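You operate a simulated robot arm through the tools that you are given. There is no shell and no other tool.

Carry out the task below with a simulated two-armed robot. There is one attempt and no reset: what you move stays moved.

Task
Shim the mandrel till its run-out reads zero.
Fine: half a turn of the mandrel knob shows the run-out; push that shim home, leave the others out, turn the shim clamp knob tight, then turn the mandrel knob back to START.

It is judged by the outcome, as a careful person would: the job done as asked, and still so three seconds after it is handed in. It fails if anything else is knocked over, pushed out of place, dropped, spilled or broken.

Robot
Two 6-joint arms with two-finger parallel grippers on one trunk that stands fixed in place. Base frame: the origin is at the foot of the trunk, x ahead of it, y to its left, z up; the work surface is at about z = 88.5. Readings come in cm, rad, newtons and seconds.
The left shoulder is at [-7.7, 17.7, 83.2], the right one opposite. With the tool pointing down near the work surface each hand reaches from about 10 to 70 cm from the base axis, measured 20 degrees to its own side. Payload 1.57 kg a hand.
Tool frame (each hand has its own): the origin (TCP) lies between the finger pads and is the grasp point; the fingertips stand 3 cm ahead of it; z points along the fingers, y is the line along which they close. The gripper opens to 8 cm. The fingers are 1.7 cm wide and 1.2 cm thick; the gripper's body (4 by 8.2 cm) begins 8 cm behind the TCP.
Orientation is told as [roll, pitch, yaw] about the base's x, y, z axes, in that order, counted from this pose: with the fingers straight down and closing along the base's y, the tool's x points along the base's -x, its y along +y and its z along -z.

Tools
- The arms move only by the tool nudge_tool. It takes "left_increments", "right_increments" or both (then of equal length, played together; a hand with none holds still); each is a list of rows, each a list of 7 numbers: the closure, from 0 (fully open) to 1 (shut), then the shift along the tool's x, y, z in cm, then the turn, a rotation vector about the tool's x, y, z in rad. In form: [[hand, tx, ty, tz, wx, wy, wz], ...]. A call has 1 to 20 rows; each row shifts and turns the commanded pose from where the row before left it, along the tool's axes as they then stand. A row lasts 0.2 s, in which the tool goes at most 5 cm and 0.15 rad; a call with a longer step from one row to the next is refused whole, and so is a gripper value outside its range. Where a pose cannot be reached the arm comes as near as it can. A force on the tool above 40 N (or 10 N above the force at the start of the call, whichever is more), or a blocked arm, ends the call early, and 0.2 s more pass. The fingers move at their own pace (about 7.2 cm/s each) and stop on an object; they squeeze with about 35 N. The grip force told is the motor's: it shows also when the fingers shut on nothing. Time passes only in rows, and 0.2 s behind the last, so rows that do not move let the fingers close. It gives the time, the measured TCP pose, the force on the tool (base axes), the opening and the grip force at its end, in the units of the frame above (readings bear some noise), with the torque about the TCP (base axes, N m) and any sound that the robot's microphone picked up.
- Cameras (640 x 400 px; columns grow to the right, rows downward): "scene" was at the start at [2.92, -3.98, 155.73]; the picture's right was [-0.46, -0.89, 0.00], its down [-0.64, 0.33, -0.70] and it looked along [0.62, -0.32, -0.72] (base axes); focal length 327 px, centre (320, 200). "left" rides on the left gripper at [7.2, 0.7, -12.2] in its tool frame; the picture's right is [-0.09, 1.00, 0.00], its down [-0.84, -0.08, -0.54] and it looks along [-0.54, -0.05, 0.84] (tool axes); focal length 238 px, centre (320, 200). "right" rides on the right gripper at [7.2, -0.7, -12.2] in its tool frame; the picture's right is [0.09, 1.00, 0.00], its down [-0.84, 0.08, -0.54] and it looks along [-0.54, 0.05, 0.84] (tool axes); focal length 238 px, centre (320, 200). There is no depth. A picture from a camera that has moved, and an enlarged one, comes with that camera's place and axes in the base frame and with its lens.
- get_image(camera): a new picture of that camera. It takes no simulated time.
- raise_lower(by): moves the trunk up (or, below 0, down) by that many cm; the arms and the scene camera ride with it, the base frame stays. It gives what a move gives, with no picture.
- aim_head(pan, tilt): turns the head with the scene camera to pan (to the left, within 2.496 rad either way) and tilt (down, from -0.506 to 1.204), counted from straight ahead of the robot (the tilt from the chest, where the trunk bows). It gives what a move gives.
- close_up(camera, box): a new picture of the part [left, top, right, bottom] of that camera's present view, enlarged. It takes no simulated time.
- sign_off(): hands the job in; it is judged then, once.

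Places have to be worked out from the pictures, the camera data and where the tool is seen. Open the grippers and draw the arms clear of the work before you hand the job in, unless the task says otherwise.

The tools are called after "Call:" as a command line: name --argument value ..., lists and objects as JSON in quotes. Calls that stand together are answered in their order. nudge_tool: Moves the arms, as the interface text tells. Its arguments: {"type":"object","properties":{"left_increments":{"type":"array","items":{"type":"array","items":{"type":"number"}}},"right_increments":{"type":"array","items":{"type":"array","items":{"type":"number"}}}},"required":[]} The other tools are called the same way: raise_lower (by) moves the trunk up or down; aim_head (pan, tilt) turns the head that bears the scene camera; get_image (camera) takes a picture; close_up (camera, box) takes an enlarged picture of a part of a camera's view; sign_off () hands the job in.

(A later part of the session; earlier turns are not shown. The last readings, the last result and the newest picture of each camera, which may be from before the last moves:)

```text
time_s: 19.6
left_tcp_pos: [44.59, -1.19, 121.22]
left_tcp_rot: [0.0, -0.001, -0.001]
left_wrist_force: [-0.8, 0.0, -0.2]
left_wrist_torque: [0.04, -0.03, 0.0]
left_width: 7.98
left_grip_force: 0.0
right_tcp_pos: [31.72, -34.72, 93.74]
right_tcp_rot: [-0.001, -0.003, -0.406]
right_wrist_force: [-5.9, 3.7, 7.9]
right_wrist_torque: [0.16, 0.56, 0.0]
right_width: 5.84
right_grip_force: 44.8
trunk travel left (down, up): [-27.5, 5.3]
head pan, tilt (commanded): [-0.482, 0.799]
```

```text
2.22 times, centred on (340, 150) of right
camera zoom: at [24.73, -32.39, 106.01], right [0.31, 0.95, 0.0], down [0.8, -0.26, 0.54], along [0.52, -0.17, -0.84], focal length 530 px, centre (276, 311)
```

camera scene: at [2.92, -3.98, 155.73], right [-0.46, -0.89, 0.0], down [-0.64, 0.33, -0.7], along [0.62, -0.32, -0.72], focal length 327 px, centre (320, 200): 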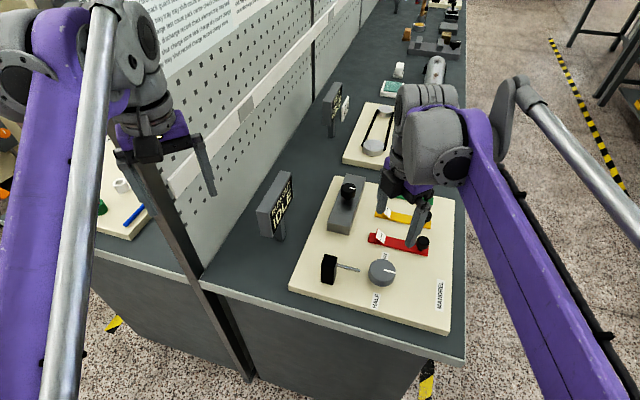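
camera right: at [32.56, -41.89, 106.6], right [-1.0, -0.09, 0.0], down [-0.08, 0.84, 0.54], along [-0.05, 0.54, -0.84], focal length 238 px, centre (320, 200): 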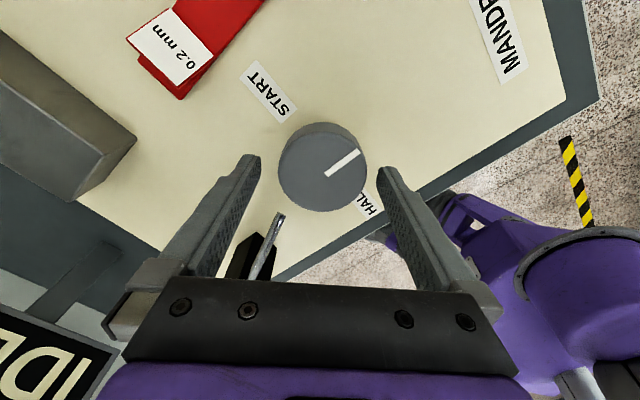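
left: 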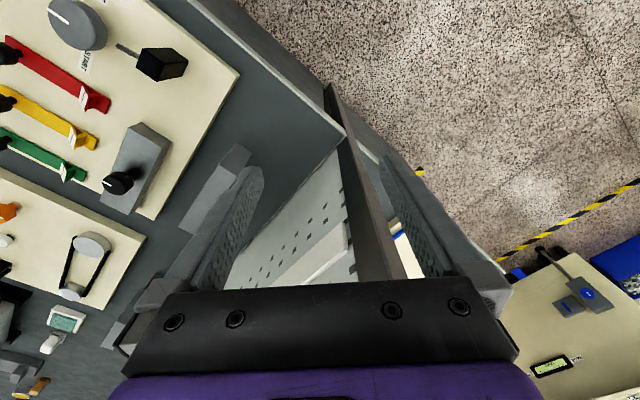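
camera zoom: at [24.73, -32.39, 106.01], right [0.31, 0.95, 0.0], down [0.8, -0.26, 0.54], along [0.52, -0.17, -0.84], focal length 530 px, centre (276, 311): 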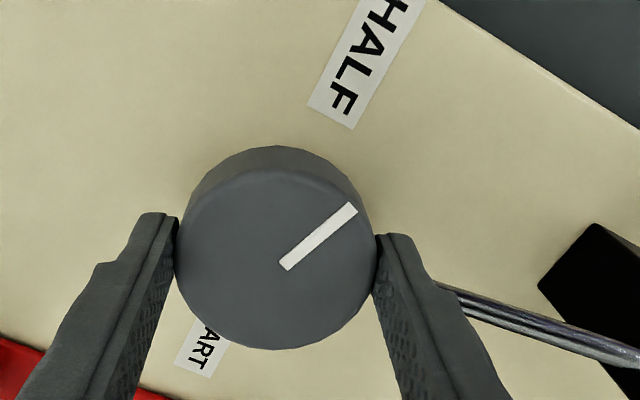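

The knob passes HALF without a stop and stays IDLE. Before continuing I compare the pointers of the other knobs (clamp, orange) to judge what the rest orientation means.

Call:
close_up --camera "scene" --box '[330, 90, 470, 200]'

Call:
close_up --camera "left" --box '[0, 0, 180, 330]'

Call:
close_up --camera "scene" --box '[330, 170, 370, 200]'

```text
3.64 times, centred on (400, 145) of scene
camera zoom: at [2.8, -3.87, 155.75], right [-0.46, -0.89, 0.0], down [-0.63, 0.33, -0.7], along [0.62, -0.32, -0.72], focal length 1188 px, centre (29, 400)
```

zoom: 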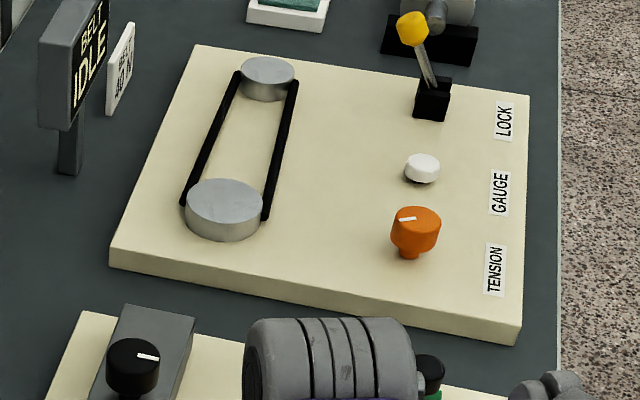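

```text
1.21 times, centred on (90, 165) of left
camera zoom: at [37.22, -0.45, 133.46], right [0.09, 1.0, 0.0], down [0.84, -0.08, 0.54], along [0.54, -0.05, -0.84], focal length 289 px, centre (599, 242)
```

zoom: 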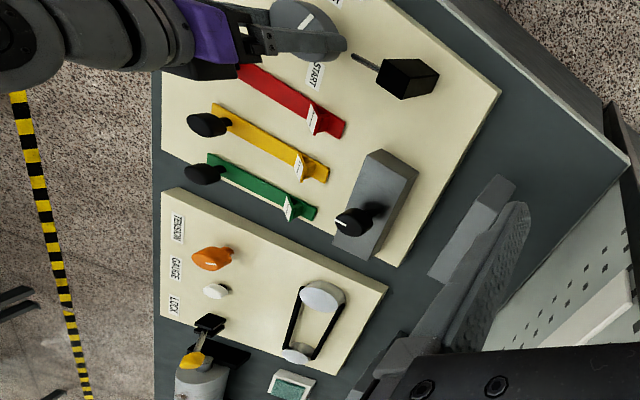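

```text
13.33 times, centred on (350, 185) of scene
camera zoom: at [2.8, -3.87, 155.75], right [-0.46, -0.89, 0.0], down [-0.63, 0.33, -0.7], along [0.62, -0.32, -0.72], focal length 4356 px, centre (-80, 400)
```

zoom: 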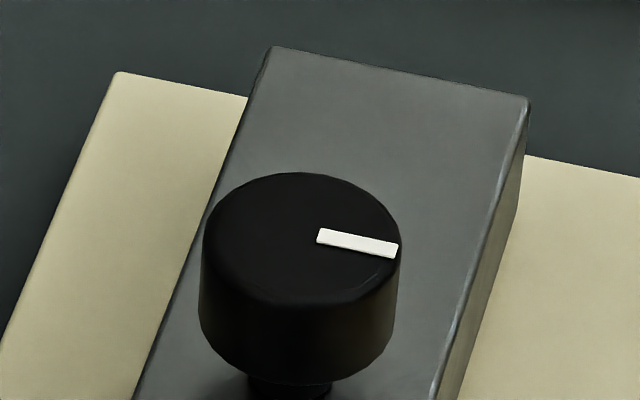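

Clamp and mandrel pointers share the same rest direction, so "half a turn" may mean a full π from the initial position. To avoid sweeping a finger by the dial rod, I return to yaw 0 (pointer at HALF), then release and regrip.

Call:
nudge_tool --right_increments '[[0.5, 0, 0, -0.01, 0, 0, -0.1], [0.5, 0, 0, 0, 0, 0, -0.1], [0.5, 0, 0, 0, 0, 0, -0.1], [0.5, 0, 0, 0, 0, 0, -0.1], [0.5, 0, 0, 0, 0, 0, 0]]'

Call:
nudge_tool --right_increments '[[0.25, 0, 0, 0, 0, 0, 0], [0.12, 0, 0, 0, 0, 0, 0], [0.12, 0, 0, -1, 0, 0, 0], [0.12, 0, 0, -2, 0, 0, 0], [0.12, 0, 0, -1, 0, 0, 0], [0.12, 0, 0, 0, 0, 0, 0], [0.12, 0, 0, 0, 0, 0, 0]]'

Call:
close_up --camera "right" --box '[220, 60, 460, 240]'

Call:
close_up --camera "scene" --box '[250, 165, 410, 315]'

```text
time_s: 20.8
left_tcp_pos: [44.52, -1.07, 121.29]
left_tcp_rot: [-0.001, -0.001, 0.002]
left_wrist_force: [0.0, -0.3, 0.1]
left_wrist_torque: [0.04, -0.02, -0.02]
left_width: 8.02
left_grip_force: 0.0
right_tcp_pos: [31.73, -34.65, 93.81]
right_tcp_rot: [-0.002, -0.002, -0.004]
right_wrist_force: [-2.8, -6.7, 24.9]
right_wrist_torque: [-0.1, 0.35, 0.0]
right_width: 5.86
right_grip_force: 44.5
trunk travel left (down, up): [-27.5, 5.3]
head pan, tilt (commanded): [-0.482, 0.799]
```

```text
time_s: 22.4
left_tcp_pos: [44.55, -1.32, 121.07]
left_tcp_rot: [0.0, -0.001, 0.0]
left_wrist_force: [-0.3, 0.1, -0.3]
left_wrist_torque: [0.03, 0.03, -0.03]
left_width: 7.98
left_grip_force: 0.1
right_tcp_pos: [31.87, -34.63, 97.81]
right_tcp_rot: [0.0, 0.0, -0.006]
right_wrist_force: [-0.2, -0.9, 0.5]
right_wrist_torque: [-0.01, -0.02, 0.0]
right_width: 7.04
right_grip_force: 0.1
trunk travel left (down, up): [-27.5, 5.3]
head pan, tilt (commanded): [-0.482, 0.799]
```

```text
2.22 times, centred on (340, 150) of right
camera zoom: at [24.61, -35.34, 110.06], right [-0.09, 1.0, 0.0], down [0.84, 0.07, 0.54], along [0.54, 0.05, -0.84], focal length 530 px, centre (276, 311)
```

zoom: 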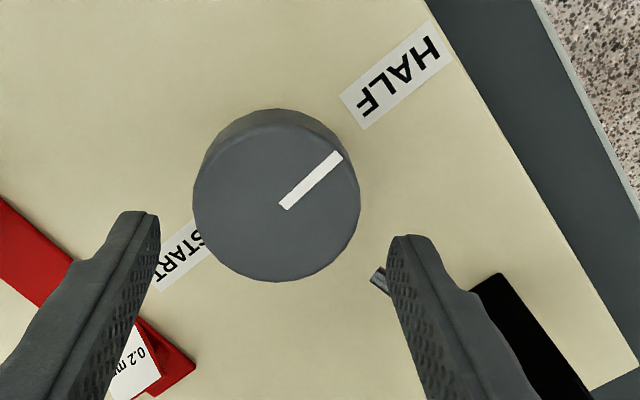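

```text
2.67 times, centred on (330, 240) of scene
camera zoom: at [2.92, -3.98, 155.73], right [-0.46, -0.89, 0.0], down [-0.64, 0.33, -0.7], along [0.62, -0.32, -0.72], focal length 871 px, centre (293, 93)
```

zoom: 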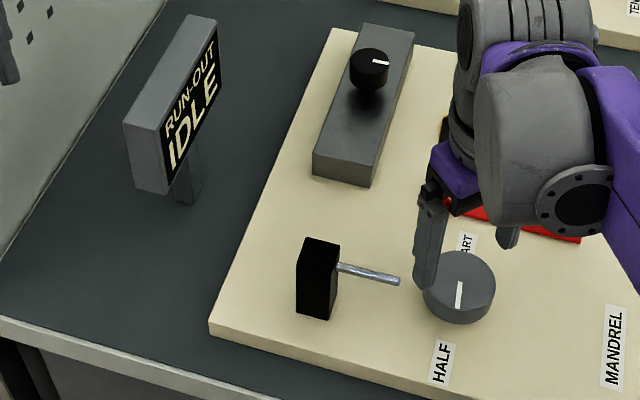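

The pointer sits at HALF and released, still IDLE. I rotate the open hand back to yaw 90° above the knob, descend and regrip to continue the turn.

Call:
nudge_tool --right_increments '[[0.08, 0, 0, 0, 0, 0, -0.143], [0.08, 0, 0, 0, 0, 0, -0.143], [0.08, 0, 0, 0, 0, 0, -0.143], [0.08, 0, 0, 0, 0, 0, -0.143], [0.08, 0, 0, 0, 0, 0, -0.143], [0.08, 0, 0, 0, 0, 0, -0.143], [0.08, 0, 0, 0, 0, 0, -0.143], [0.08, 0, 0, 0, 0, 0, -0.143], [0.08, 0, 0, 0, 0, 0, -0.143], [0.08, 0, 0, 0, 0, 0, -0.143], [0.08, 0, 0, 0, 0, 0, -0.143], [0.08, 0, 0, 0, 0, 0, 0], [0.08, 0, 0, 0, 0, 0, 0]]'

Call:
close_up --camera "right" --box '[200, 60, 440, 240]'

```text
time_s: 25.2
left_tcp_pos: [44.59, -1.3, 121.18]
left_tcp_rot: [0.0, -0.001, 0.0]
left_wrist_force: [-0.2, 0.5, -0.1]
left_wrist_torque: [-0.02, 0.0, -0.02]
left_width: 8.02
left_grip_force: 0.0
right_tcp_pos: [31.78, -34.64, 97.76]
right_tcp_rot: [0.001, 0.002, 1.569]
right_wrist_force: [1.2, 0.8, 0.7]
right_wrist_torque: [0.05, 0.02, 0.0]
right_width: 7.35
right_grip_force: 0.0
trunk travel left (down, up): [-27.5, 5.3]
head pan, tilt (commanded): [-0.482, 0.799]
```

```text
2.22 times, centred on (320, 150) of right
camera zoom: at [32.42, -41.77, 109.96], right [-1.0, -0.09, 0.0], down [-0.08, 0.84, 0.54], along [-0.05, 0.54, -0.84], focal length 530 px, centre (320, 311)
```

zoom: 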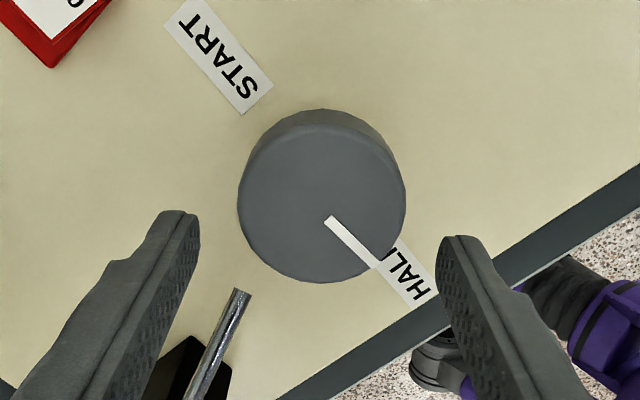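

Knob is centered between the fingers. I descend and grip again.

Call:
nudge_tool --right_increments '[[0.08, 0, 0, 2, 0, 0, 0], [0.08, 0, 0, 1.9, 0, 0, 0], [0.08, 0, 0, 0, 0, 0, 0], [0.2, 0, 0, 0, 0, 0, 0], [0.5, 0, 0, 0, 0, 0, 0], [0.5, 0, 0, 0, 0, 0, 0]]'

Call:
nudge_tool --right_increments '[[0.5, 0, 0, 0, 0, 0, 0.1], [0.5, 0, 0, 0, 0, 0, 0.1], [0.5, 0, 0, 0, 0, 0, 0.1], [0.5, 0, 0, 0, 0, 0, 0]]'

Call:
close_up --camera "scene" --box '[250, 165, 410, 315]'

```text
time_s: 26.6
left_tcp_pos: [44.62, -1.27, 121.02]
left_tcp_rot: [0.001, 0.001, -0.002]
left_wrist_force: [0.6, 0.0, 0.3]
left_wrist_torque: [-0.01, 0.0, 0.01]
left_width: 7.99
left_grip_force: 0.0
right_tcp_pos: [31.81, -34.35, 93.72]
right_tcp_rot: [0.0, 0.0, 1.568]
right_wrist_force: [0.5, 0.2, -1.5]
right_wrist_torque: [-0.05, 0.22, 0.02]
right_width: 5.95
right_grip_force: 45.2
trunk travel left (down, up): [-27.5, 5.3]
head pan, tilt (commanded): [-0.482, 0.799]
```

```text
time_s: 27.6
left_tcp_pos: [44.62, -1.18, 121.15]
left_tcp_rot: [0.002, 0.001, 0.001]
left_wrist_force: [-0.1, 0.6, 0.6]
left_wrist_torque: [0.0, -0.03, 0.02]
left_width: 8.0
left_grip_force: 0.0
right_tcp_pos: [31.94, -34.37, 93.75]
right_tcp_rot: [-0.002, 0.001, 1.267]
right_wrist_force: [7.8, 6.7, 9.9]
right_wrist_torque: [0.64, 0.74, 0.01]
right_width: 5.94
right_grip_force: 45.3
trunk travel left (down, up): [-27.5, 5.3]
head pan, tilt (commanded): [-0.482, 0.799]
```

```text
2.67 times, centred on (330, 240) of scene
camera zoom: at [2.99, -3.84, 155.75], right [-0.46, -0.89, 0.0], down [-0.64, 0.33, -0.7], along [0.62, -0.32, -0.72], focal length 871 px, centre (293, 93)
```

zoom: 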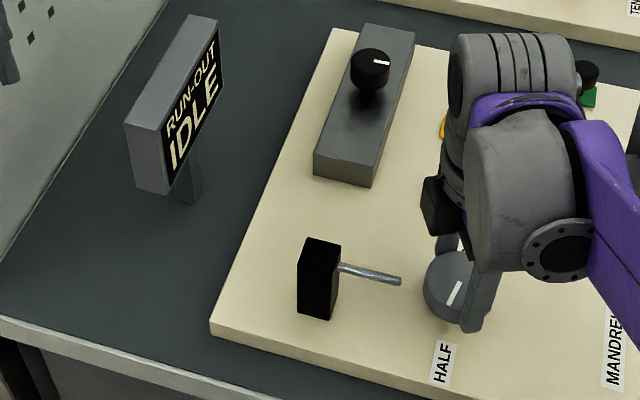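

Forces are low. I continue clockwise, checking the display as I go.

Call:
nudge_tool --right_increments '[[0.5, 0, 0, -0.01, 0, 0, 0.1], [0.5, 0, 0, -0.01, 0, 0, 0.1], [0.5, 0, 0, -0.01, 0, 0, 0.1], [0.5, 0, 0, 0, 0, 0, 0.1], [0.5, 0, 0, 0, 0, 0, 0.1], [0.5, 0, 0, 0, 0, 0, 0.1], [0.5, 0, 0, 0, 0, 0, 0]]'

Call:
close_up --camera "scene" --box '[250, 165, 410, 315]'

Call:
close_up --camera "right" --box '[220, 60, 460, 240]'

```text
time_s: 29.3
left_tcp_pos: [44.77, -1.3, 121.16]
left_tcp_rot: [0.001, -0.001, 0.001]
left_wrist_force: [0.1, -0.5, 0.1]
left_wrist_torque: [0.01, 0.0, -0.02]
left_width: 7.98
left_grip_force: 0.1
right_tcp_pos: [31.94, -34.52, 93.78]
right_tcp_rot: [0.001, -0.007, 0.666]
right_wrist_force: [10.0, 6.5, -16.1]
right_wrist_torque: [-0.32, -0.81, 0.01]
right_width: 5.94
right_grip_force: 44.8
trunk travel left (down, up): [-27.5, 5.3]
head pan, tilt (commanded): [-0.482, 0.799]
stopped in row 7 (right hand): the force on the tool passed its limit at 40 N (the readings are from after the stop); the commanded pose is now the measured one
```

```text
2.67 times, centred on (330, 240) of scene
camera zoom: at [3.08, -4.04, 155.74], right [-0.46, -0.89, 0.0], down [-0.64, 0.33, -0.7], along [0.62, -0.32, -0.72], focal length 871 px, centre (293, 93)
```

zoom: 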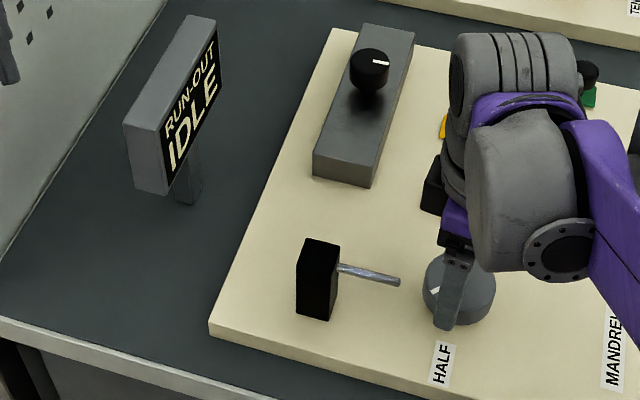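

```text
2.22 times, centred on (340, 150) of right
camera zoom: at [26.58, -39.58, 105.97], right [-0.69, 0.73, 0.0], down [0.61, 0.58, 0.55], along [0.4, 0.38, -0.84], focal length 530 px, centre (276, 311)
```

zoom: 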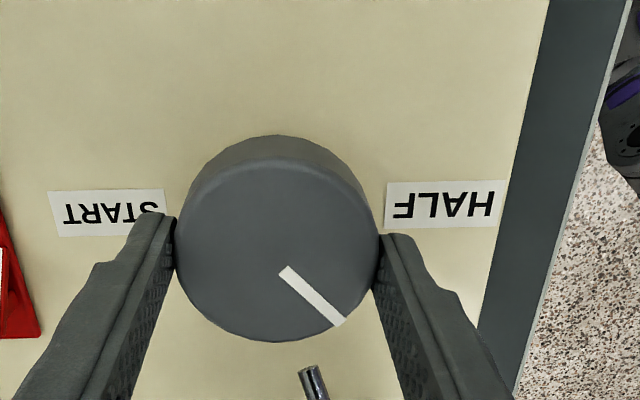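

A z-load tripped the limit (not a rotational stop). I relieve and go on to complete the half turn (pointer toward the dial).

Call:
nudge_tool --right_increments '[[0.5, -0.03, 0, 0.03, 0, 0, 0], [0.5, 0, 0, 0, 0, 0, 0.1], [0.5, 0, 0, 0, 0, 0, 0.1], [0.5, 0, 0, 0, 0, 0, 0.1], [0.5, 0, 0, 0, 0, 0, 0]]'

Call:
close_up --camera "scene" --box '[250, 165, 410, 315]'

```text
time_s: 30.5
left_tcp_pos: [44.78, -1.3, 121.0]
left_tcp_rot: [0.0, 0.002, -0.001]
left_wrist_force: [-0.1, 0.6, -0.5]
left_wrist_torque: [-0.01, -0.02, -0.05]
left_width: 7.98
left_grip_force: 0.0
right_tcp_pos: [31.89, -34.59, 93.81]
right_tcp_rot: [0.001, -0.004, 0.365]
right_wrist_force: [16.6, 3.4, -15.6]
right_wrist_torque: [0.09, -1.29, 0.02]
right_width: 5.95
right_grip_force: 45.2
trunk travel left (down, up): [-27.5, 5.3]
head pan, tilt (commanded): [-0.482, 0.799]
```

```text
2.67 times, centred on (330, 240) of scene
camera zoom: at [3.23, -4.01, 155.73], right [-0.46, -0.89, 0.0], down [-0.64, 0.33, -0.7], along [0.62, -0.32, -0.72], focal length 871 px, centre (293, 93)
```

zoom: 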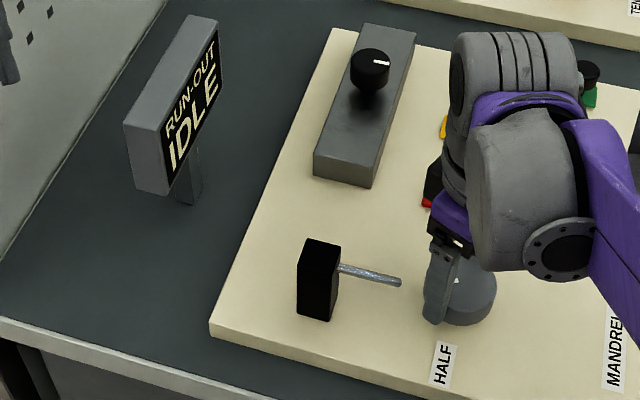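

Call:
nudge_tool --right_increments '[[0.5, -0.05, -0.02, 0.03, 0, 0, 0], [0.5, 0, 0, 0, 0, 0, 0.1], [0.5, 0, 0, 0, 0, 0, 0.1], [0.5, 0, 0, 0, 0, 0, 0.1], [0.5, 0, 0, 0, 0, 0, 0.06], [0.5, 0, 0, 0, 0, 0, 0]]'

Call:
close_up --camera "scene" --box '[250, 165, 410, 315]'

Call:
close_up --camera "right" --box '[220, 60, 460, 240]'

```text
time_s: 31.9
left_tcp_pos: [44.79, -1.3, 121.17]
left_tcp_rot: [0.0, 0.001, -0.001]
left_wrist_force: [0.1, 0.0, -0.5]
left_wrist_torque: [-0.01, 0.01, -0.05]
left_width: 8.04
left_grip_force: 0.0
right_tcp_pos: [32.1, -34.53, 93.79]
right_tcp_rot: [0.001, 0.0, 0.005]
right_wrist_force: [20.4, -10.5, 11.7]
right_wrist_torque: [-0.61, 0.44, 0.04]
right_width: 5.94
right_grip_force: 45.0
trunk travel left (down, up): [-27.5, 5.3]
head pan, tilt (commanded): [-0.482, 0.799]
```

```text
2.67 times, centred on (330, 240) of scene
camera zoom: at [3.17, -4.04, 155.74], right [-0.46, -0.89, 0.0], down [-0.64, 0.33, -0.7], along [0.62, -0.32, -0.72], focal length 871 px, centre (293, 93)
```

zoom: 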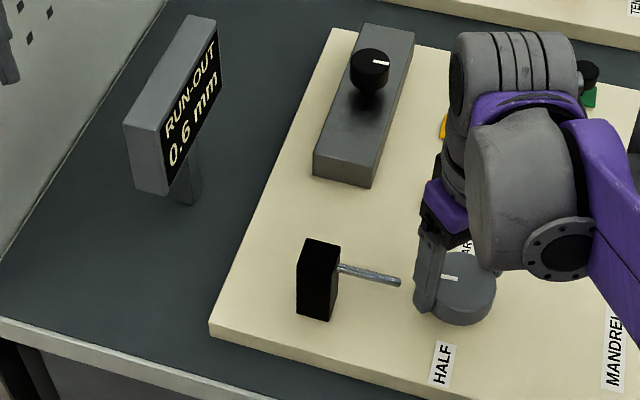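

```text
2.22 times, centred on (340, 150) of right
camera zoom: at [24.71, -35.37, 106.01], right [-0.1, 1.0, 0.0], down [0.84, 0.08, 0.54], along [0.54, 0.05, -0.84], focal length 530 px, centre (276, 311)
```

zoom: 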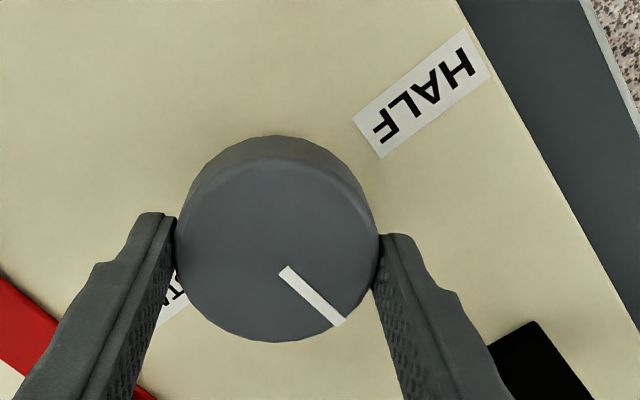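

The display changed. I zoom in to read it exactly.

Call:
close_up --camera "scene" --box '[250, 165, 320, 245]'

```text
5.00 times, centred on (285, 205) of scene
camera zoom: at [3.17, -4.04, 155.74], right [-0.46, -0.89, 0.0], down [-0.64, 0.33, -0.7], along [0.62, -0.32, -0.72], focal length 1633 px, centre (495, 175)
```

zoom: 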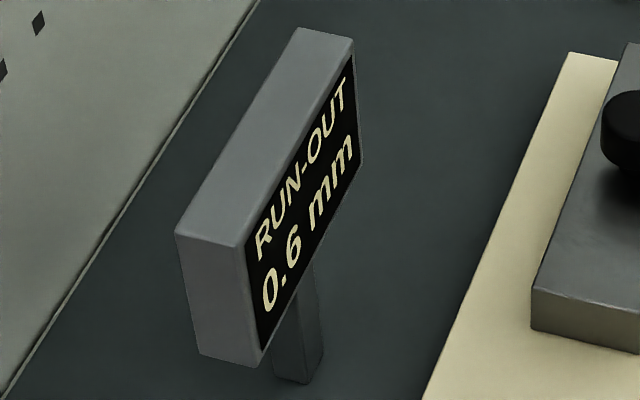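

Run-out is 0.6 mm, so it is the green 0.6 mm shim. I release the knob gently, lift clear, and check the reading holds.

Call:
nudge_tool --right_increments '[[0.3, 0, 0, 0, 0, 0, 0], [0.2, 0, 0, 0, 0, 0, 0], [0.12, 0, 0, 0, 0, 0, 0], [0.12, 0, 0, 0, 0, 0, 0], [0.12, 0, 0, -1, 0, 0, 0], [0.12, 0, 0, -3, 0, 0, 0], [0.12, 0, 0, -4, 0, 0, 0], [0, 0, 0, -3, 0, 0, 0], [0, 0, 0, 0, 0, 0, 0]]'

Call:
get_image --camera "right"

Call:
close_up --camera "scene" --box '[250, 165, 450, 315]'

```text
time_s: 33.9
left_tcp_pos: [44.56, -1.12, 121.12]
left_tcp_rot: [-0.002, 0.0, -0.001]
left_wrist_force: [0.0, 0.1, 0.0]
left_wrist_torque: [0.0, 0.02, 0.01]
left_width: 8.02
left_grip_force: 0.0
right_tcp_pos: [31.81, -34.64, 104.59]
right_tcp_rot: [0.003, -0.002, 0.005]
right_wrist_force: [0.2, 0.8, 1.0]
right_wrist_torque: [-0.03, -0.01, 0.01]
right_width: 8.0
right_grip_force: 0.1
trunk travel left (down, up): [-27.5, 5.3]
head pan, tilt (commanded): [-0.482, 0.799]
```

```text
taken
camera right: at [24.48, -35.31, 116.86], right [-0.1, 1.0, 0.0], down [0.84, 0.08, 0.54], along [0.54, 0.06, -0.84], focal length 238 px, centre (320, 200)
```

right: 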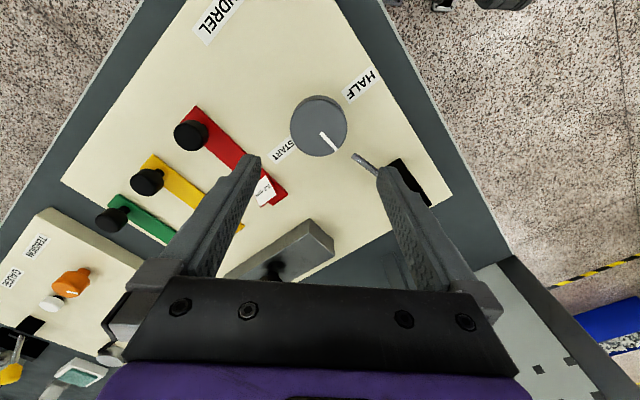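

```text
2.67 times, centred on (350, 240) of scene
camera zoom: at [2.93, -3.99, 155.73], right [-0.46, -0.89, 0.0], down [-0.64, 0.33, -0.7], along [0.62, -0.32, -0.72], focal length 871 px, centre (240, 93)
```

zoom: 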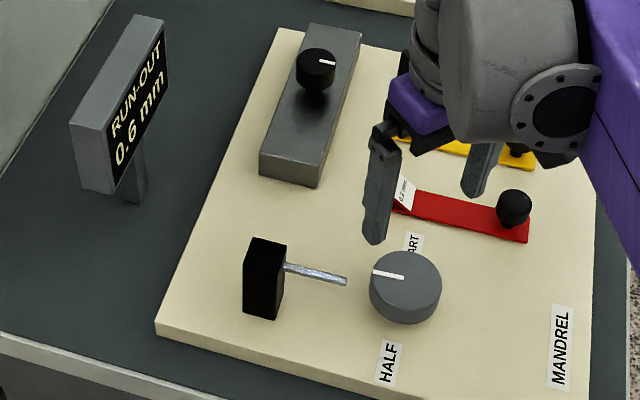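

The reading holds at 0.6 mm with the pointer half a turn from where it began. Now I carry the open hand at z≈104.6 over to the green shim's knob near (46,-60.2), turning to yaw 45° so the fingers straddle the shim.

Call:
nudge_tool --right_increments '[[0.3, -2.0, -3.6, 0, 0, 0, 0], [0.3, -2.0, -3.6, 0, 0, 0, 0], [0.3, -2.0, -3.6, 0, 0, 0, 0], [0.3, -2.0, -3.6, 0, 0, 0, 0], [0.3, -2.0, -3.6, 0, 0, 0, 0], [0.3, -2.0, -3.6, 0, 0, 0, 0], [0.3, -2.0, -3.6, 0, 0, 0, 0], [0.3, 0, 0, 0, 0, 0, -0.131], [0.3, 0, 0, 0, 0, 0, -0.131], [0.3, 0, 0, 0, 0, 0, -0.131], [0.3, 0, 0, 0, 0, 0, -0.131], [0.3, 0, 0, 0, 0, 0, -0.131], [0.3, 0, 0, 0, 0, 0, -0.131], [0.3, 0, 0, 0, 0, 0, 0], [0.3, 0, 0, 0, 0, 0, 0]]'

Call:
get_image --camera "right"

Call:
get_image --camera "scene"

```text
time_s: 37.1
left_tcp_pos: [44.65, -1.37, 121.05]
left_tcp_rot: [0.0, -0.002, -0.001]
left_wrist_force: [-0.2, -0.4, 0.2]
left_wrist_torque: [0.04, -0.01, 0.0]
left_width: 8.0
left_grip_force: 0.1
right_tcp_pos: [45.99, -59.74, 104.93]
right_tcp_rot: [0.0, -0.004, 0.793]
right_wrist_force: [0.2, -0.9, -0.1]
right_wrist_torque: [0.01, -0.02, 0.02]
right_width: 5.61
right_grip_force: 0.0
trunk travel left (down, up): [-27.5, 5.3]
head pan, tilt (commanded): [-0.482, 0.799]
```

```text
taken
camera right: at [41.26, -65.4, 117.0], right [-0.77, 0.63, 0.0], down [0.53, 0.65, 0.54], along [0.35, 0.42, -0.84], focal length 238 px, centre (320, 200)
```

right: 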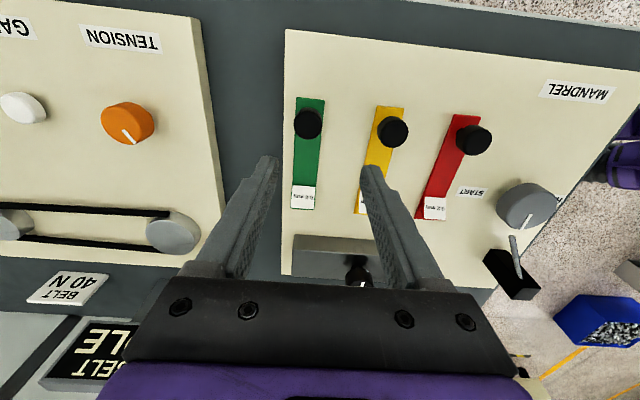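

```text
taken
camera scene: at [2.92, -3.97, 155.73], right [-0.46, -0.89, 0.0], down [-0.64, 0.33, -0.7], along [0.62, -0.32, -0.72], focal length 327 px, centre (320, 200)
```

scene: 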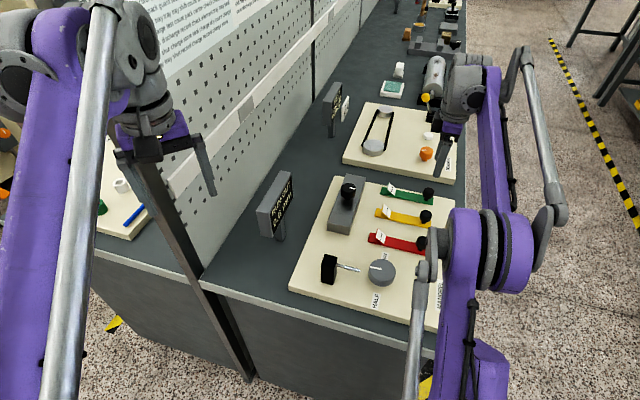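

Call:
close_up --camera "right" --box '[240, 80, 440, 230]'

Call:
close_up --camera "scene" --box '[320, 160, 460, 270]'

Call:
close_up --camera "right" --box '[280, 180, 330, 215]'

```text
2.67 times, centred on (340, 155) of right
camera zoom: at [41.26, -65.4, 117.0], right [-0.77, 0.63, 0.0], down [0.53, 0.65, 0.54], along [0.35, 0.42, -0.84], focal length 636 px, centre (267, 320)
```

zoom: 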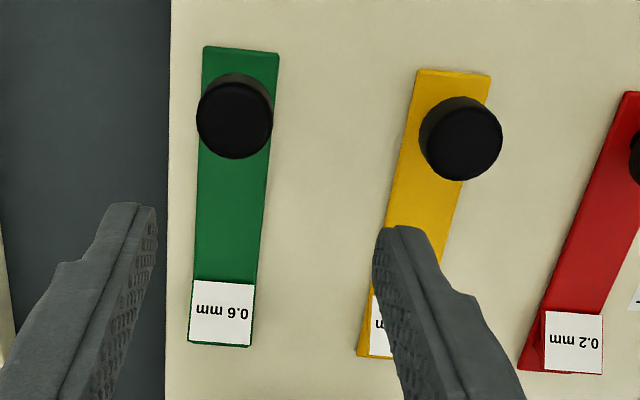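

```text
3.64 times, centred on (390, 215) of scene
camera zoom: at [2.92, -3.97, 155.73], right [-0.46, -0.89, 0.0], down [-0.64, 0.33, -0.7], along [0.62, -0.32, -0.72], focal length 1188 px, centre (66, 146)
```

zoom: 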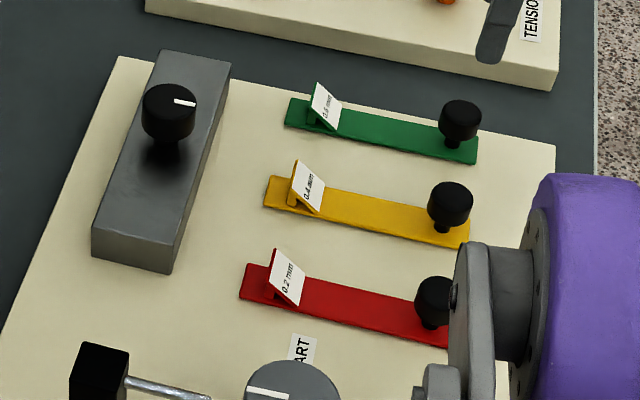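

```text
11.43 times, centred on (305, 198) of right
camera zoom: at [41.26, -65.4, 117.0], right [-0.77, 0.63, 0.0], down [0.53, 0.65, 0.54], along [0.35, 0.42, -0.84], focal length 2724 px, centre (491, 229)
```

zoom: 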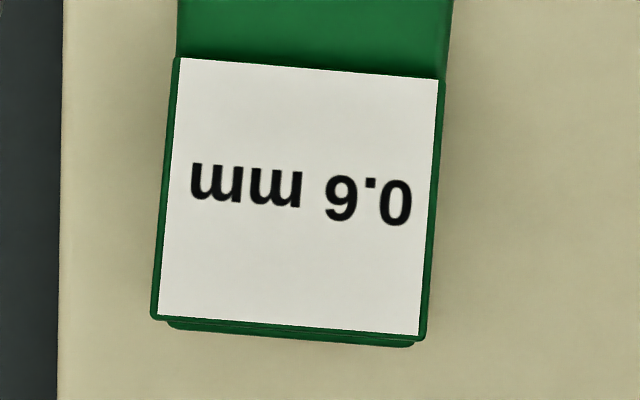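

The green tag reads 0.6 mm. Its knob's top is at about (46.5,-60.8,92.9), about 2.9 cm across; I align over it and descend partway.

Call:
nudge_tool --right_increments '[[0.3, 0.37, -1.16, 0, 0, 0, 0], [0.3, 0, 0, 3, 0, 0, 0], [0.3, 0, 0, 3.5, 0, 0, 0], [0.3, 0, 0, 0, 0, 0, 0], [0.3, 0, 0, 0, 0, 0, 0]]'

Call:
close_up --camera "right" --box '[220, 90, 420, 240]'

Call:
get_image --camera "scene"

```text
time_s: 38.3
left_tcp_pos: [44.66, -1.26, 121.14]
left_tcp_rot: [-0.001, -0.001, -0.002]
left_wrist_force: [0.0, 0.9, -0.2]
left_wrist_torque: [0.01, 0.0, -0.05]
left_width: 8.02
left_grip_force: 0.1
right_tcp_pos: [46.52, -60.92, 98.35]
right_tcp_rot: [-0.001, -0.004, 0.792]
right_wrist_force: [0.1, 0.2, -0.8]
right_wrist_torque: [-0.01, -0.03, -0.02]
right_width: 5.59
right_grip_force: 0.1
trunk travel left (down, up): [-27.5, 5.3]
head pan, tilt (commanded): [-0.482, 0.799]
```

```text
2.67 times, centred on (320, 165) of right
camera zoom: at [41.77, -66.62, 110.57], right [-0.77, 0.63, 0.0], down [0.53, 0.65, 0.55], along [0.35, 0.42, -0.84], focal length 636 px, centre (320, 293)
```

zoom: 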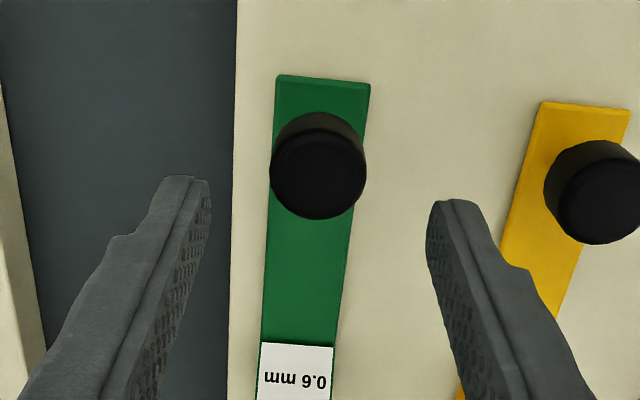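

```text
taken
camera scene: at [2.93, -4.01, 155.73], right [-0.46, -0.89, 0.0], down [-0.64, 0.33, -0.7], along [0.62, -0.32, -0.72], focal length 327 px, centre (320, 200)
```

scene: 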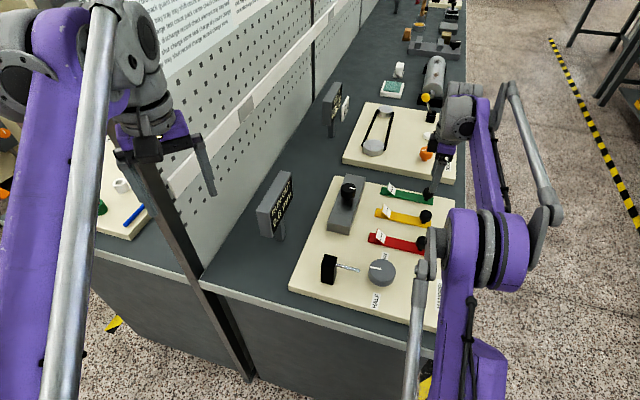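

Well aligned. I descend so the fingertips straddle the knob (tips ≈91.2), then close.

Call:
nudge_tool --right_increments '[[0.3, -0.05, -0.06, 2, 0, 0, 0], [0.3, 0, 0, 1.5, 0, 0, 0], [0.3, 0, 0, 0.6, 0, 0, 0], [0.3, 0, 0, 0, 0, 0, 0], [0.3, 0, 0, 0, 0, 0, 0]]'

Call:
close_up --camera "right" --box '[220, 90, 420, 240]'

Call:
close_up --camera "scene" --box '[370, 150, 470, 230]'

```text
time_s: 39.5
left_tcp_pos: [44.58, -1.36, 121.16]
left_tcp_rot: [0.001, 0.0, -0.001]
left_wrist_force: [0.4, 0.4, -0.4]
left_wrist_torque: [0.02, 0.0, -0.05]
left_width: 7.99
left_grip_force: 0.0
right_tcp_pos: [46.55, -61.0, 94.07]
right_tcp_rot: [0.001, -0.004, 0.792]
right_wrist_force: [-0.3, 0.1, -0.1]
right_wrist_torque: [0.03, -0.01, 0.02]
right_width: 5.61
right_grip_force: 0.0
trunk travel left (down, up): [-27.5, 5.3]
head pan, tilt (commanded): [-0.482, 0.799]
```

```text
2.67 times, centred on (320, 165) of right
camera zoom: at [41.9, -66.57, 106.29], right [-0.77, 0.63, 0.0], down [0.53, 0.65, 0.54], along [0.35, 0.42, -0.84], focal length 636 px, centre (320, 293)
```

zoom: 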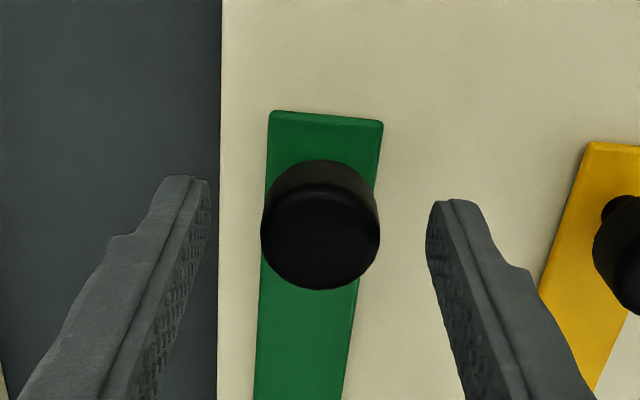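

```text
5.00 times, centred on (420, 190) of scene
camera zoom: at [2.92, -3.98, 155.73], right [-0.46, -0.89, 0.0], down [-0.64, 0.33, -0.7], along [0.62, -0.32, -0.72], focal length 1633 px, centre (-180, 250)
```

zoom: 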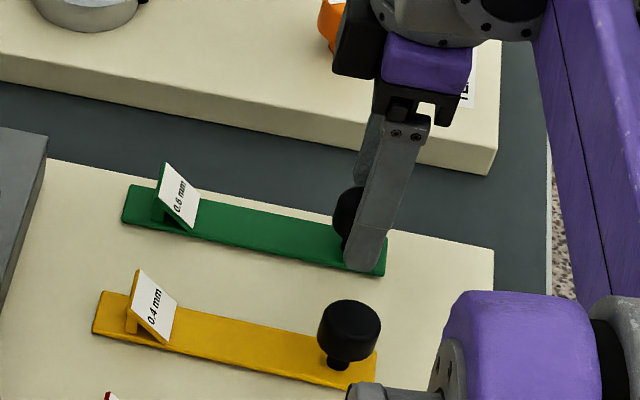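

The knob is centered between the fingers. I close on it.

Call:
nudge_tool --right_increments '[[0.5, 0, 0, 0, 0, 0, 0], [0.8, 0, 0, 0, 0, 0, 0], [0.8, 0, 0, 0, 0, 0, 0], [0.8, 0, 0, 0, 0, 0, 0]]'

Call:
get_image --camera "right"

```text
time_s: 40.5
left_tcp_pos: [44.58, -1.33, 121.26]
left_tcp_rot: [0.001, 0.001, 0.001]
left_wrist_force: [-0.8, 0.5, -0.5]
left_wrist_torque: [0.02, -0.03, 0.03]
left_width: 7.99
left_grip_force: 0.0
right_tcp_pos: [46.68, -60.88, 94.1]
right_tcp_rot: [0.001, -0.004, 0.791]
right_wrist_force: [-2.0, 3.2, -3.1]
right_wrist_torque: [-0.18, -0.12, 0.02]
right_width: 2.92
right_grip_force: 38.8
trunk travel left (down, up): [-27.5, 5.3]
head pan, tilt (commanded): [-0.482, 0.799]
```

```text
taken
camera right: at [41.88, -66.56, 106.3], right [-0.77, 0.63, 0.0], down [0.53, 0.65, 0.54], along [0.35, 0.42, -0.84], focal length 238 px, centre (320, 200)
```

right: 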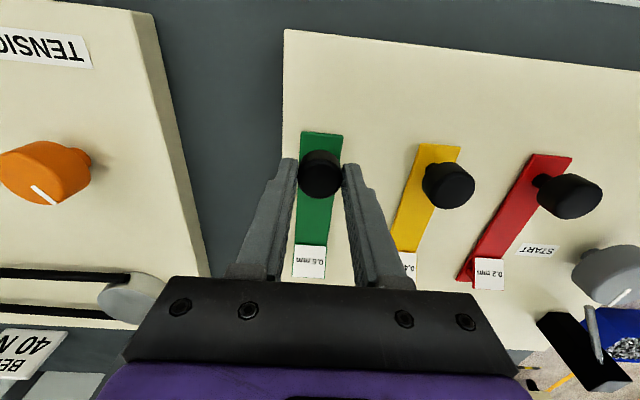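

Firm grip at 2.9 cm. I slide toward the clamp block (tool −x, the +v direction) in small steps, watching the forces.

Call:
nudge_tool --right_increments '[[0.8, -0.4, 0, 0, 0, 0, 0], [0.8, -0.4, 0, 0, 0, 0, 0], [0.8, -0.4, 0, 0, 0, 0, 0], [0.8, -0.4, 0, 0, 0, 0, 0], [0.8, 0, 0, 0, 0, 0, 0]]'

Call:
close_up --camera "scene" --box '[320, 150, 470, 250]'

```text
time_s: 41.7
left_tcp_pos: [44.67, -1.31, 121.07]
left_tcp_rot: [0.0, 0.0, 0.0]
left_wrist_force: [0.9, 0.1, 0.5]
left_wrist_torque: [0.02, 0.03, 0.01]
left_width: 8.01
left_grip_force: 0.1
right_tcp_pos: [47.83, -59.8, 94.05]
right_tcp_rot: [0.0, -0.004, 0.791]
right_wrist_force: [4.4, -6.0, -2.5]
right_wrist_torque: [-0.5, -0.3, -0.03]
right_width: 2.89
right_grip_force: 38.5
trunk travel left (down, up): [-27.5, 5.3]
head pan, tilt (commanded): [-0.482, 0.799]
```

```text
4.00 times, centred on (395, 200) of scene
camera zoom: at [3.0, -4.07, 155.73], right [-0.46, -0.89, 0.0], down [-0.64, 0.33, -0.7], along [0.62, -0.32, -0.72], focal length 1307 px, centre (20, 200)
```

zoom: 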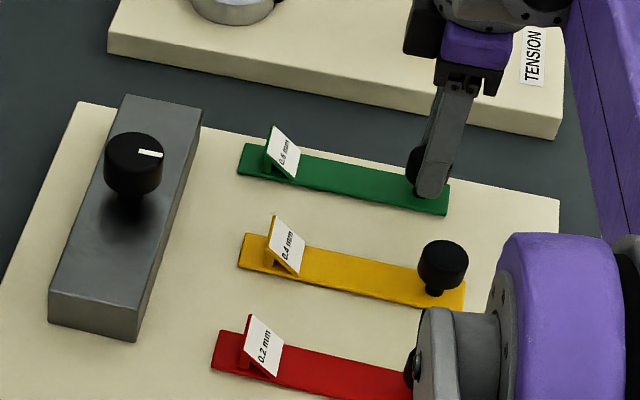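

The shim slides freely with the hand. I continue, with a tiny sideways trim.

Call:
nudge_tool --right_increments '[[0.8, -0.4, -0.03, 0, 0, 0, 0], [0.8, -0.4, 0, 0, 0, 0, 0], [0.8, -0.4, 0, 0, 0, 0, 0], [0.8, -0.4, 0, 0, 0, 0, 0], [0.8, 0, 0, 0, 0, 0, 0]]'

Call:
close_up --camera "scene" --box '[320, 150, 470, 250]'

```text
time_s: 42.9
left_tcp_pos: [44.7, -1.35, 121.12]
left_tcp_rot: [0.002, 0.0, 0.0]
left_wrist_force: [-0.7, 0.5, 0.0]
left_wrist_torque: [0.03, 0.01, -0.02]
left_width: 7.99
left_grip_force: 0.1
right_tcp_pos: [48.87, -58.52, 94.04]
right_tcp_rot: [0.0, -0.005, 0.792]
right_wrist_force: [6.8, -7.6, -2.7]
right_wrist_torque: [-0.45, -0.43, -0.06]
right_width: 2.86
right_grip_force: 38.8
trunk travel left (down, up): [-27.5, 5.3]
head pan, tilt (commanded): [-0.482, 0.799]
```

```text
4.00 times, centred on (395, 200) of scene
camera zoom: at [3.04, -4.11, 155.73], right [-0.46, -0.89, 0.0], down [-0.64, 0.33, -0.7], along [0.62, -0.32, -0.72], focal length 1307 px, centre (20, 200)
```

zoom: 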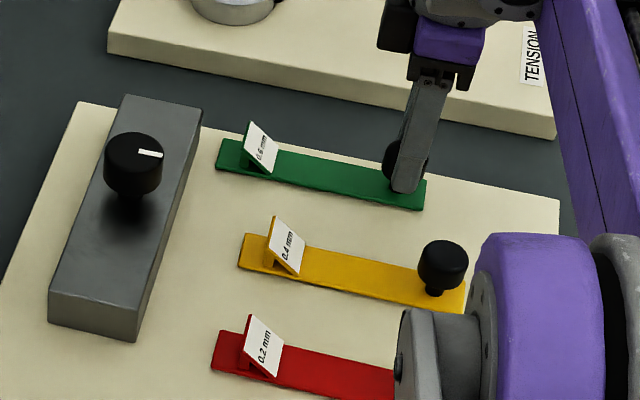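

Steady progress (3.2 cm so far). The elbow looks close to the red shim in this view, so I check clearance from the left camera.

Call:
get_image --camera "left"

Call:
get_image --camera "right"

Call:
get_image --camera "scene"

```text
taken
camera left: at [37.42, -0.65, 133.39], right [0.09, 1.0, 0.0], down [0.84, -0.08, 0.54], along [0.54, -0.05, -0.84], focal length 238 px, centre (320, 200)
```

left: 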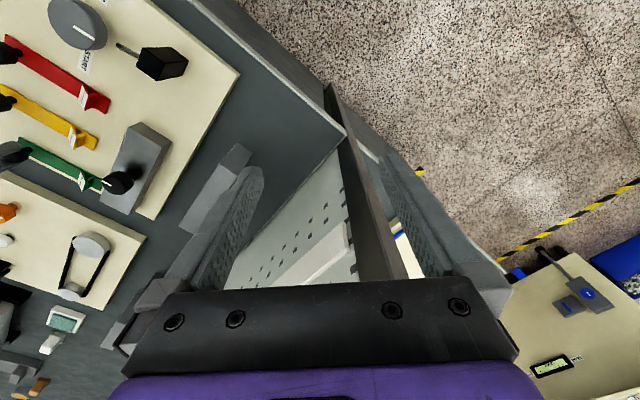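

```text
taken
camera right: at [44.25, -64.17, 106.3], right [-0.77, 0.63, 0.0], down [0.53, 0.65, 0.55], along [0.35, 0.42, -0.84], focal length 238 px, centre (320, 200)
```

right: 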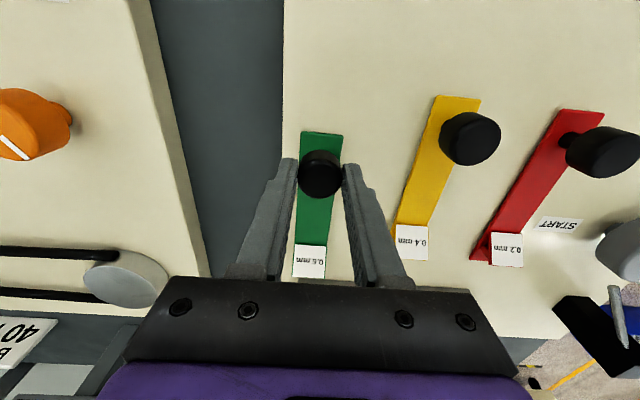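

```text
taken
camera scene: at [3.04, -4.11, 155.73], right [-0.46, -0.89, 0.0], down [-0.64, 0.33, -0.7], along [0.62, -0.32, -0.72], focal length 327 px, centre (320, 200)
```

scene: 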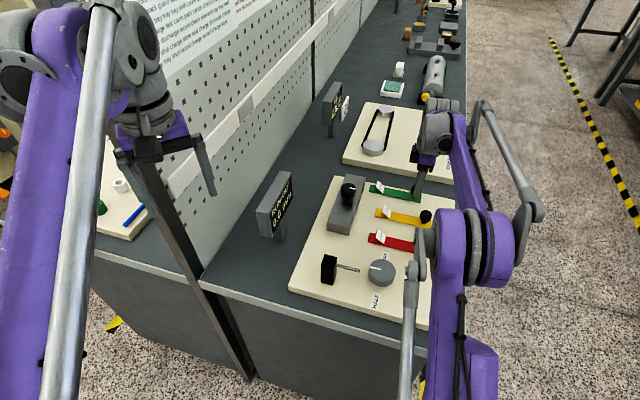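

The elbow is well clear (nothing over the board in the other views). I continue sliding toward the block.

Call:
nudge_tool --right_increments '[[0.8, -0.4, -0.03, 0, 0, 0, 0], [0.8, -0.4, 0, 0, 0, 0, 0], [0.8, -0.4, 0, 0, 0, 0, 0], [0.8, 0, 0, 0, 0, 0, 0]]'

Call:
close_up --camera "scene" --box '[320, 150, 470, 250]'

Call:
close_up --camera "left" --box '[0, 90, 180, 230]'

```text
time_s: 43.9
left_tcp_pos: [44.6, -1.28, 121.13]
left_tcp_rot: [0.002, 0.0, 0.0]
left_wrist_force: [0.7, 0.1, 0.1]
left_wrist_torque: [-0.01, 0.02, 0.0]
left_width: 7.97
left_grip_force: 0.1
right_tcp_pos: [49.8, -57.82, 94.07]
right_tcp_rot: [0.002, -0.003, 0.794]
right_wrist_force: [4.2, -5.3, -4.8]
right_wrist_torque: [-0.31, -0.41, 0.06]
right_width: 2.93
right_grip_force: 39.0
trunk travel left (down, up): [-27.5, 5.3]
head pan, tilt (commanded): [-0.482, 0.799]
```

```text
4.00 times, centred on (395, 200) of scene
camera zoom: at [3.03, -4.1, 155.72], right [-0.46, -0.89, 0.0], down [-0.64, 0.33, -0.7], along [0.62, -0.32, -0.72], focal length 1307 px, centre (20, 200)
```

zoom: 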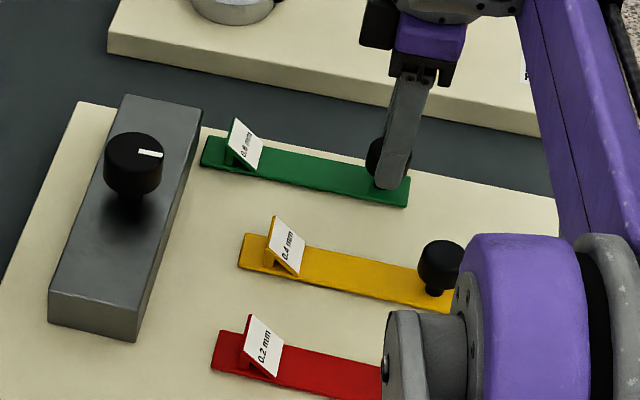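

```text
2.86 times, centred on (90, 160) of left
camera zoom: at [37.41, -0.65, 133.38], right [0.09, 1.0, 0.0], down [0.84, -0.08, 0.54], along [0.54, -0.05, -0.84], focal length 681 px, centre (977, 314)
```

zoom: 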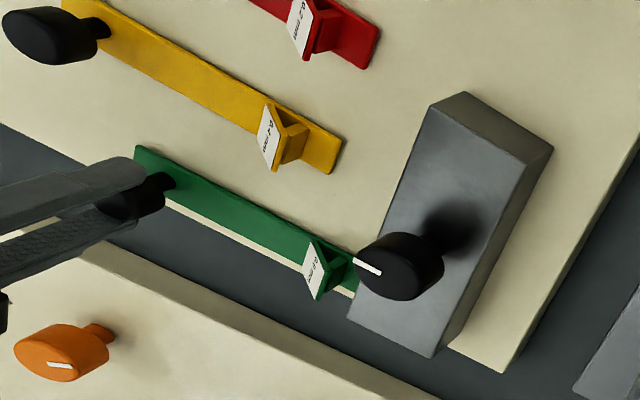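

The left camera shows the green shim tip about to reach the block. I continue in finer steps and watch for the stop.

Call:
nudge_tool --right_increments '[[0.8, -0.3, -0.02, 0, 0, 0, 0], [0.8, -0.3, 0, 0, 0, 0, 0], [0.8, -0.3, 0, 0, 0, 0, 0], [0.8, 0, 0, 0, 0, 0, 0]]'

Call:
close_up --camera "left" --box '[0, 90, 180, 230]'

Call:
close_up --camera "scene" --box '[320, 150, 470, 250]'

```text
time_s: 44.9
left_tcp_pos: [44.31, -1.48, 121.24]
left_tcp_rot: [0.001, -0.001, -0.001]
left_wrist_force: [0.2, -0.4, 0.2]
left_wrist_torque: [-0.01, 0.0, 0.02]
left_width: 8.0
left_grip_force: 0.1
right_tcp_pos: [49.96, -57.53, 94.26]
right_tcp_rot: [-0.002, 0.0, 0.788]
right_wrist_force: [-29.9, -17.1, -6.2]
right_wrist_torque: [-0.76, 0.69, 0.05]
right_width: 2.97
right_grip_force: 39.1
trunk travel left (down, up): [-27.5, 5.3]
head pan, tilt (commanded): [-0.482, 0.799]
```

```text
2.86 times, centred on (90, 160) of left
camera zoom: at [37.0, -0.79, 133.5], right [0.09, 1.0, 0.0], down [0.84, -0.08, 0.54], along [0.54, -0.05, -0.84], focal length 681 px, centre (977, 314)
```

zoom: 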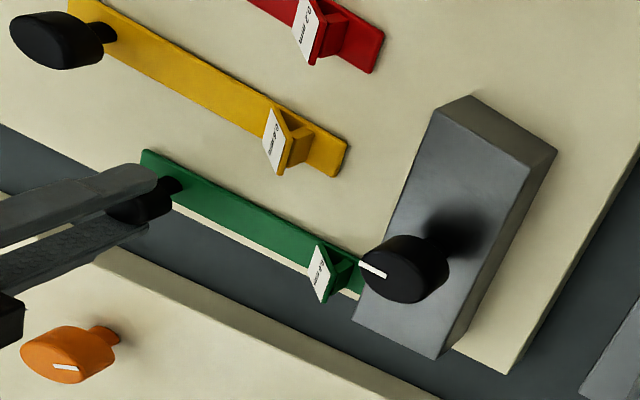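

```text
4.00 times, centred on (395, 200) of scene
camera zoom: at [2.54, -4.27, 155.73], right [-0.46, -0.89, 0.0], down [-0.63, 0.33, -0.7], along [0.62, -0.32, -0.72], focal length 1307 px, centre (20, 200)
```

zoom: 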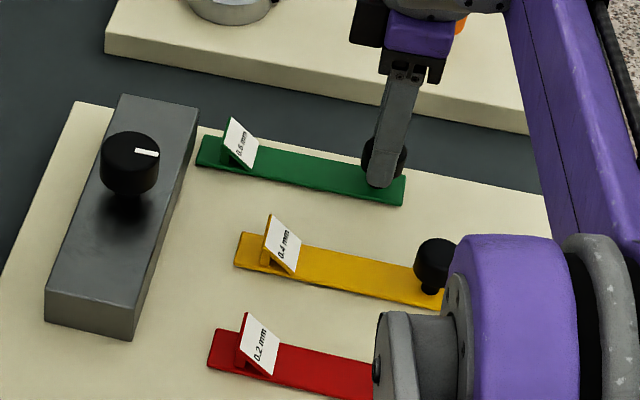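

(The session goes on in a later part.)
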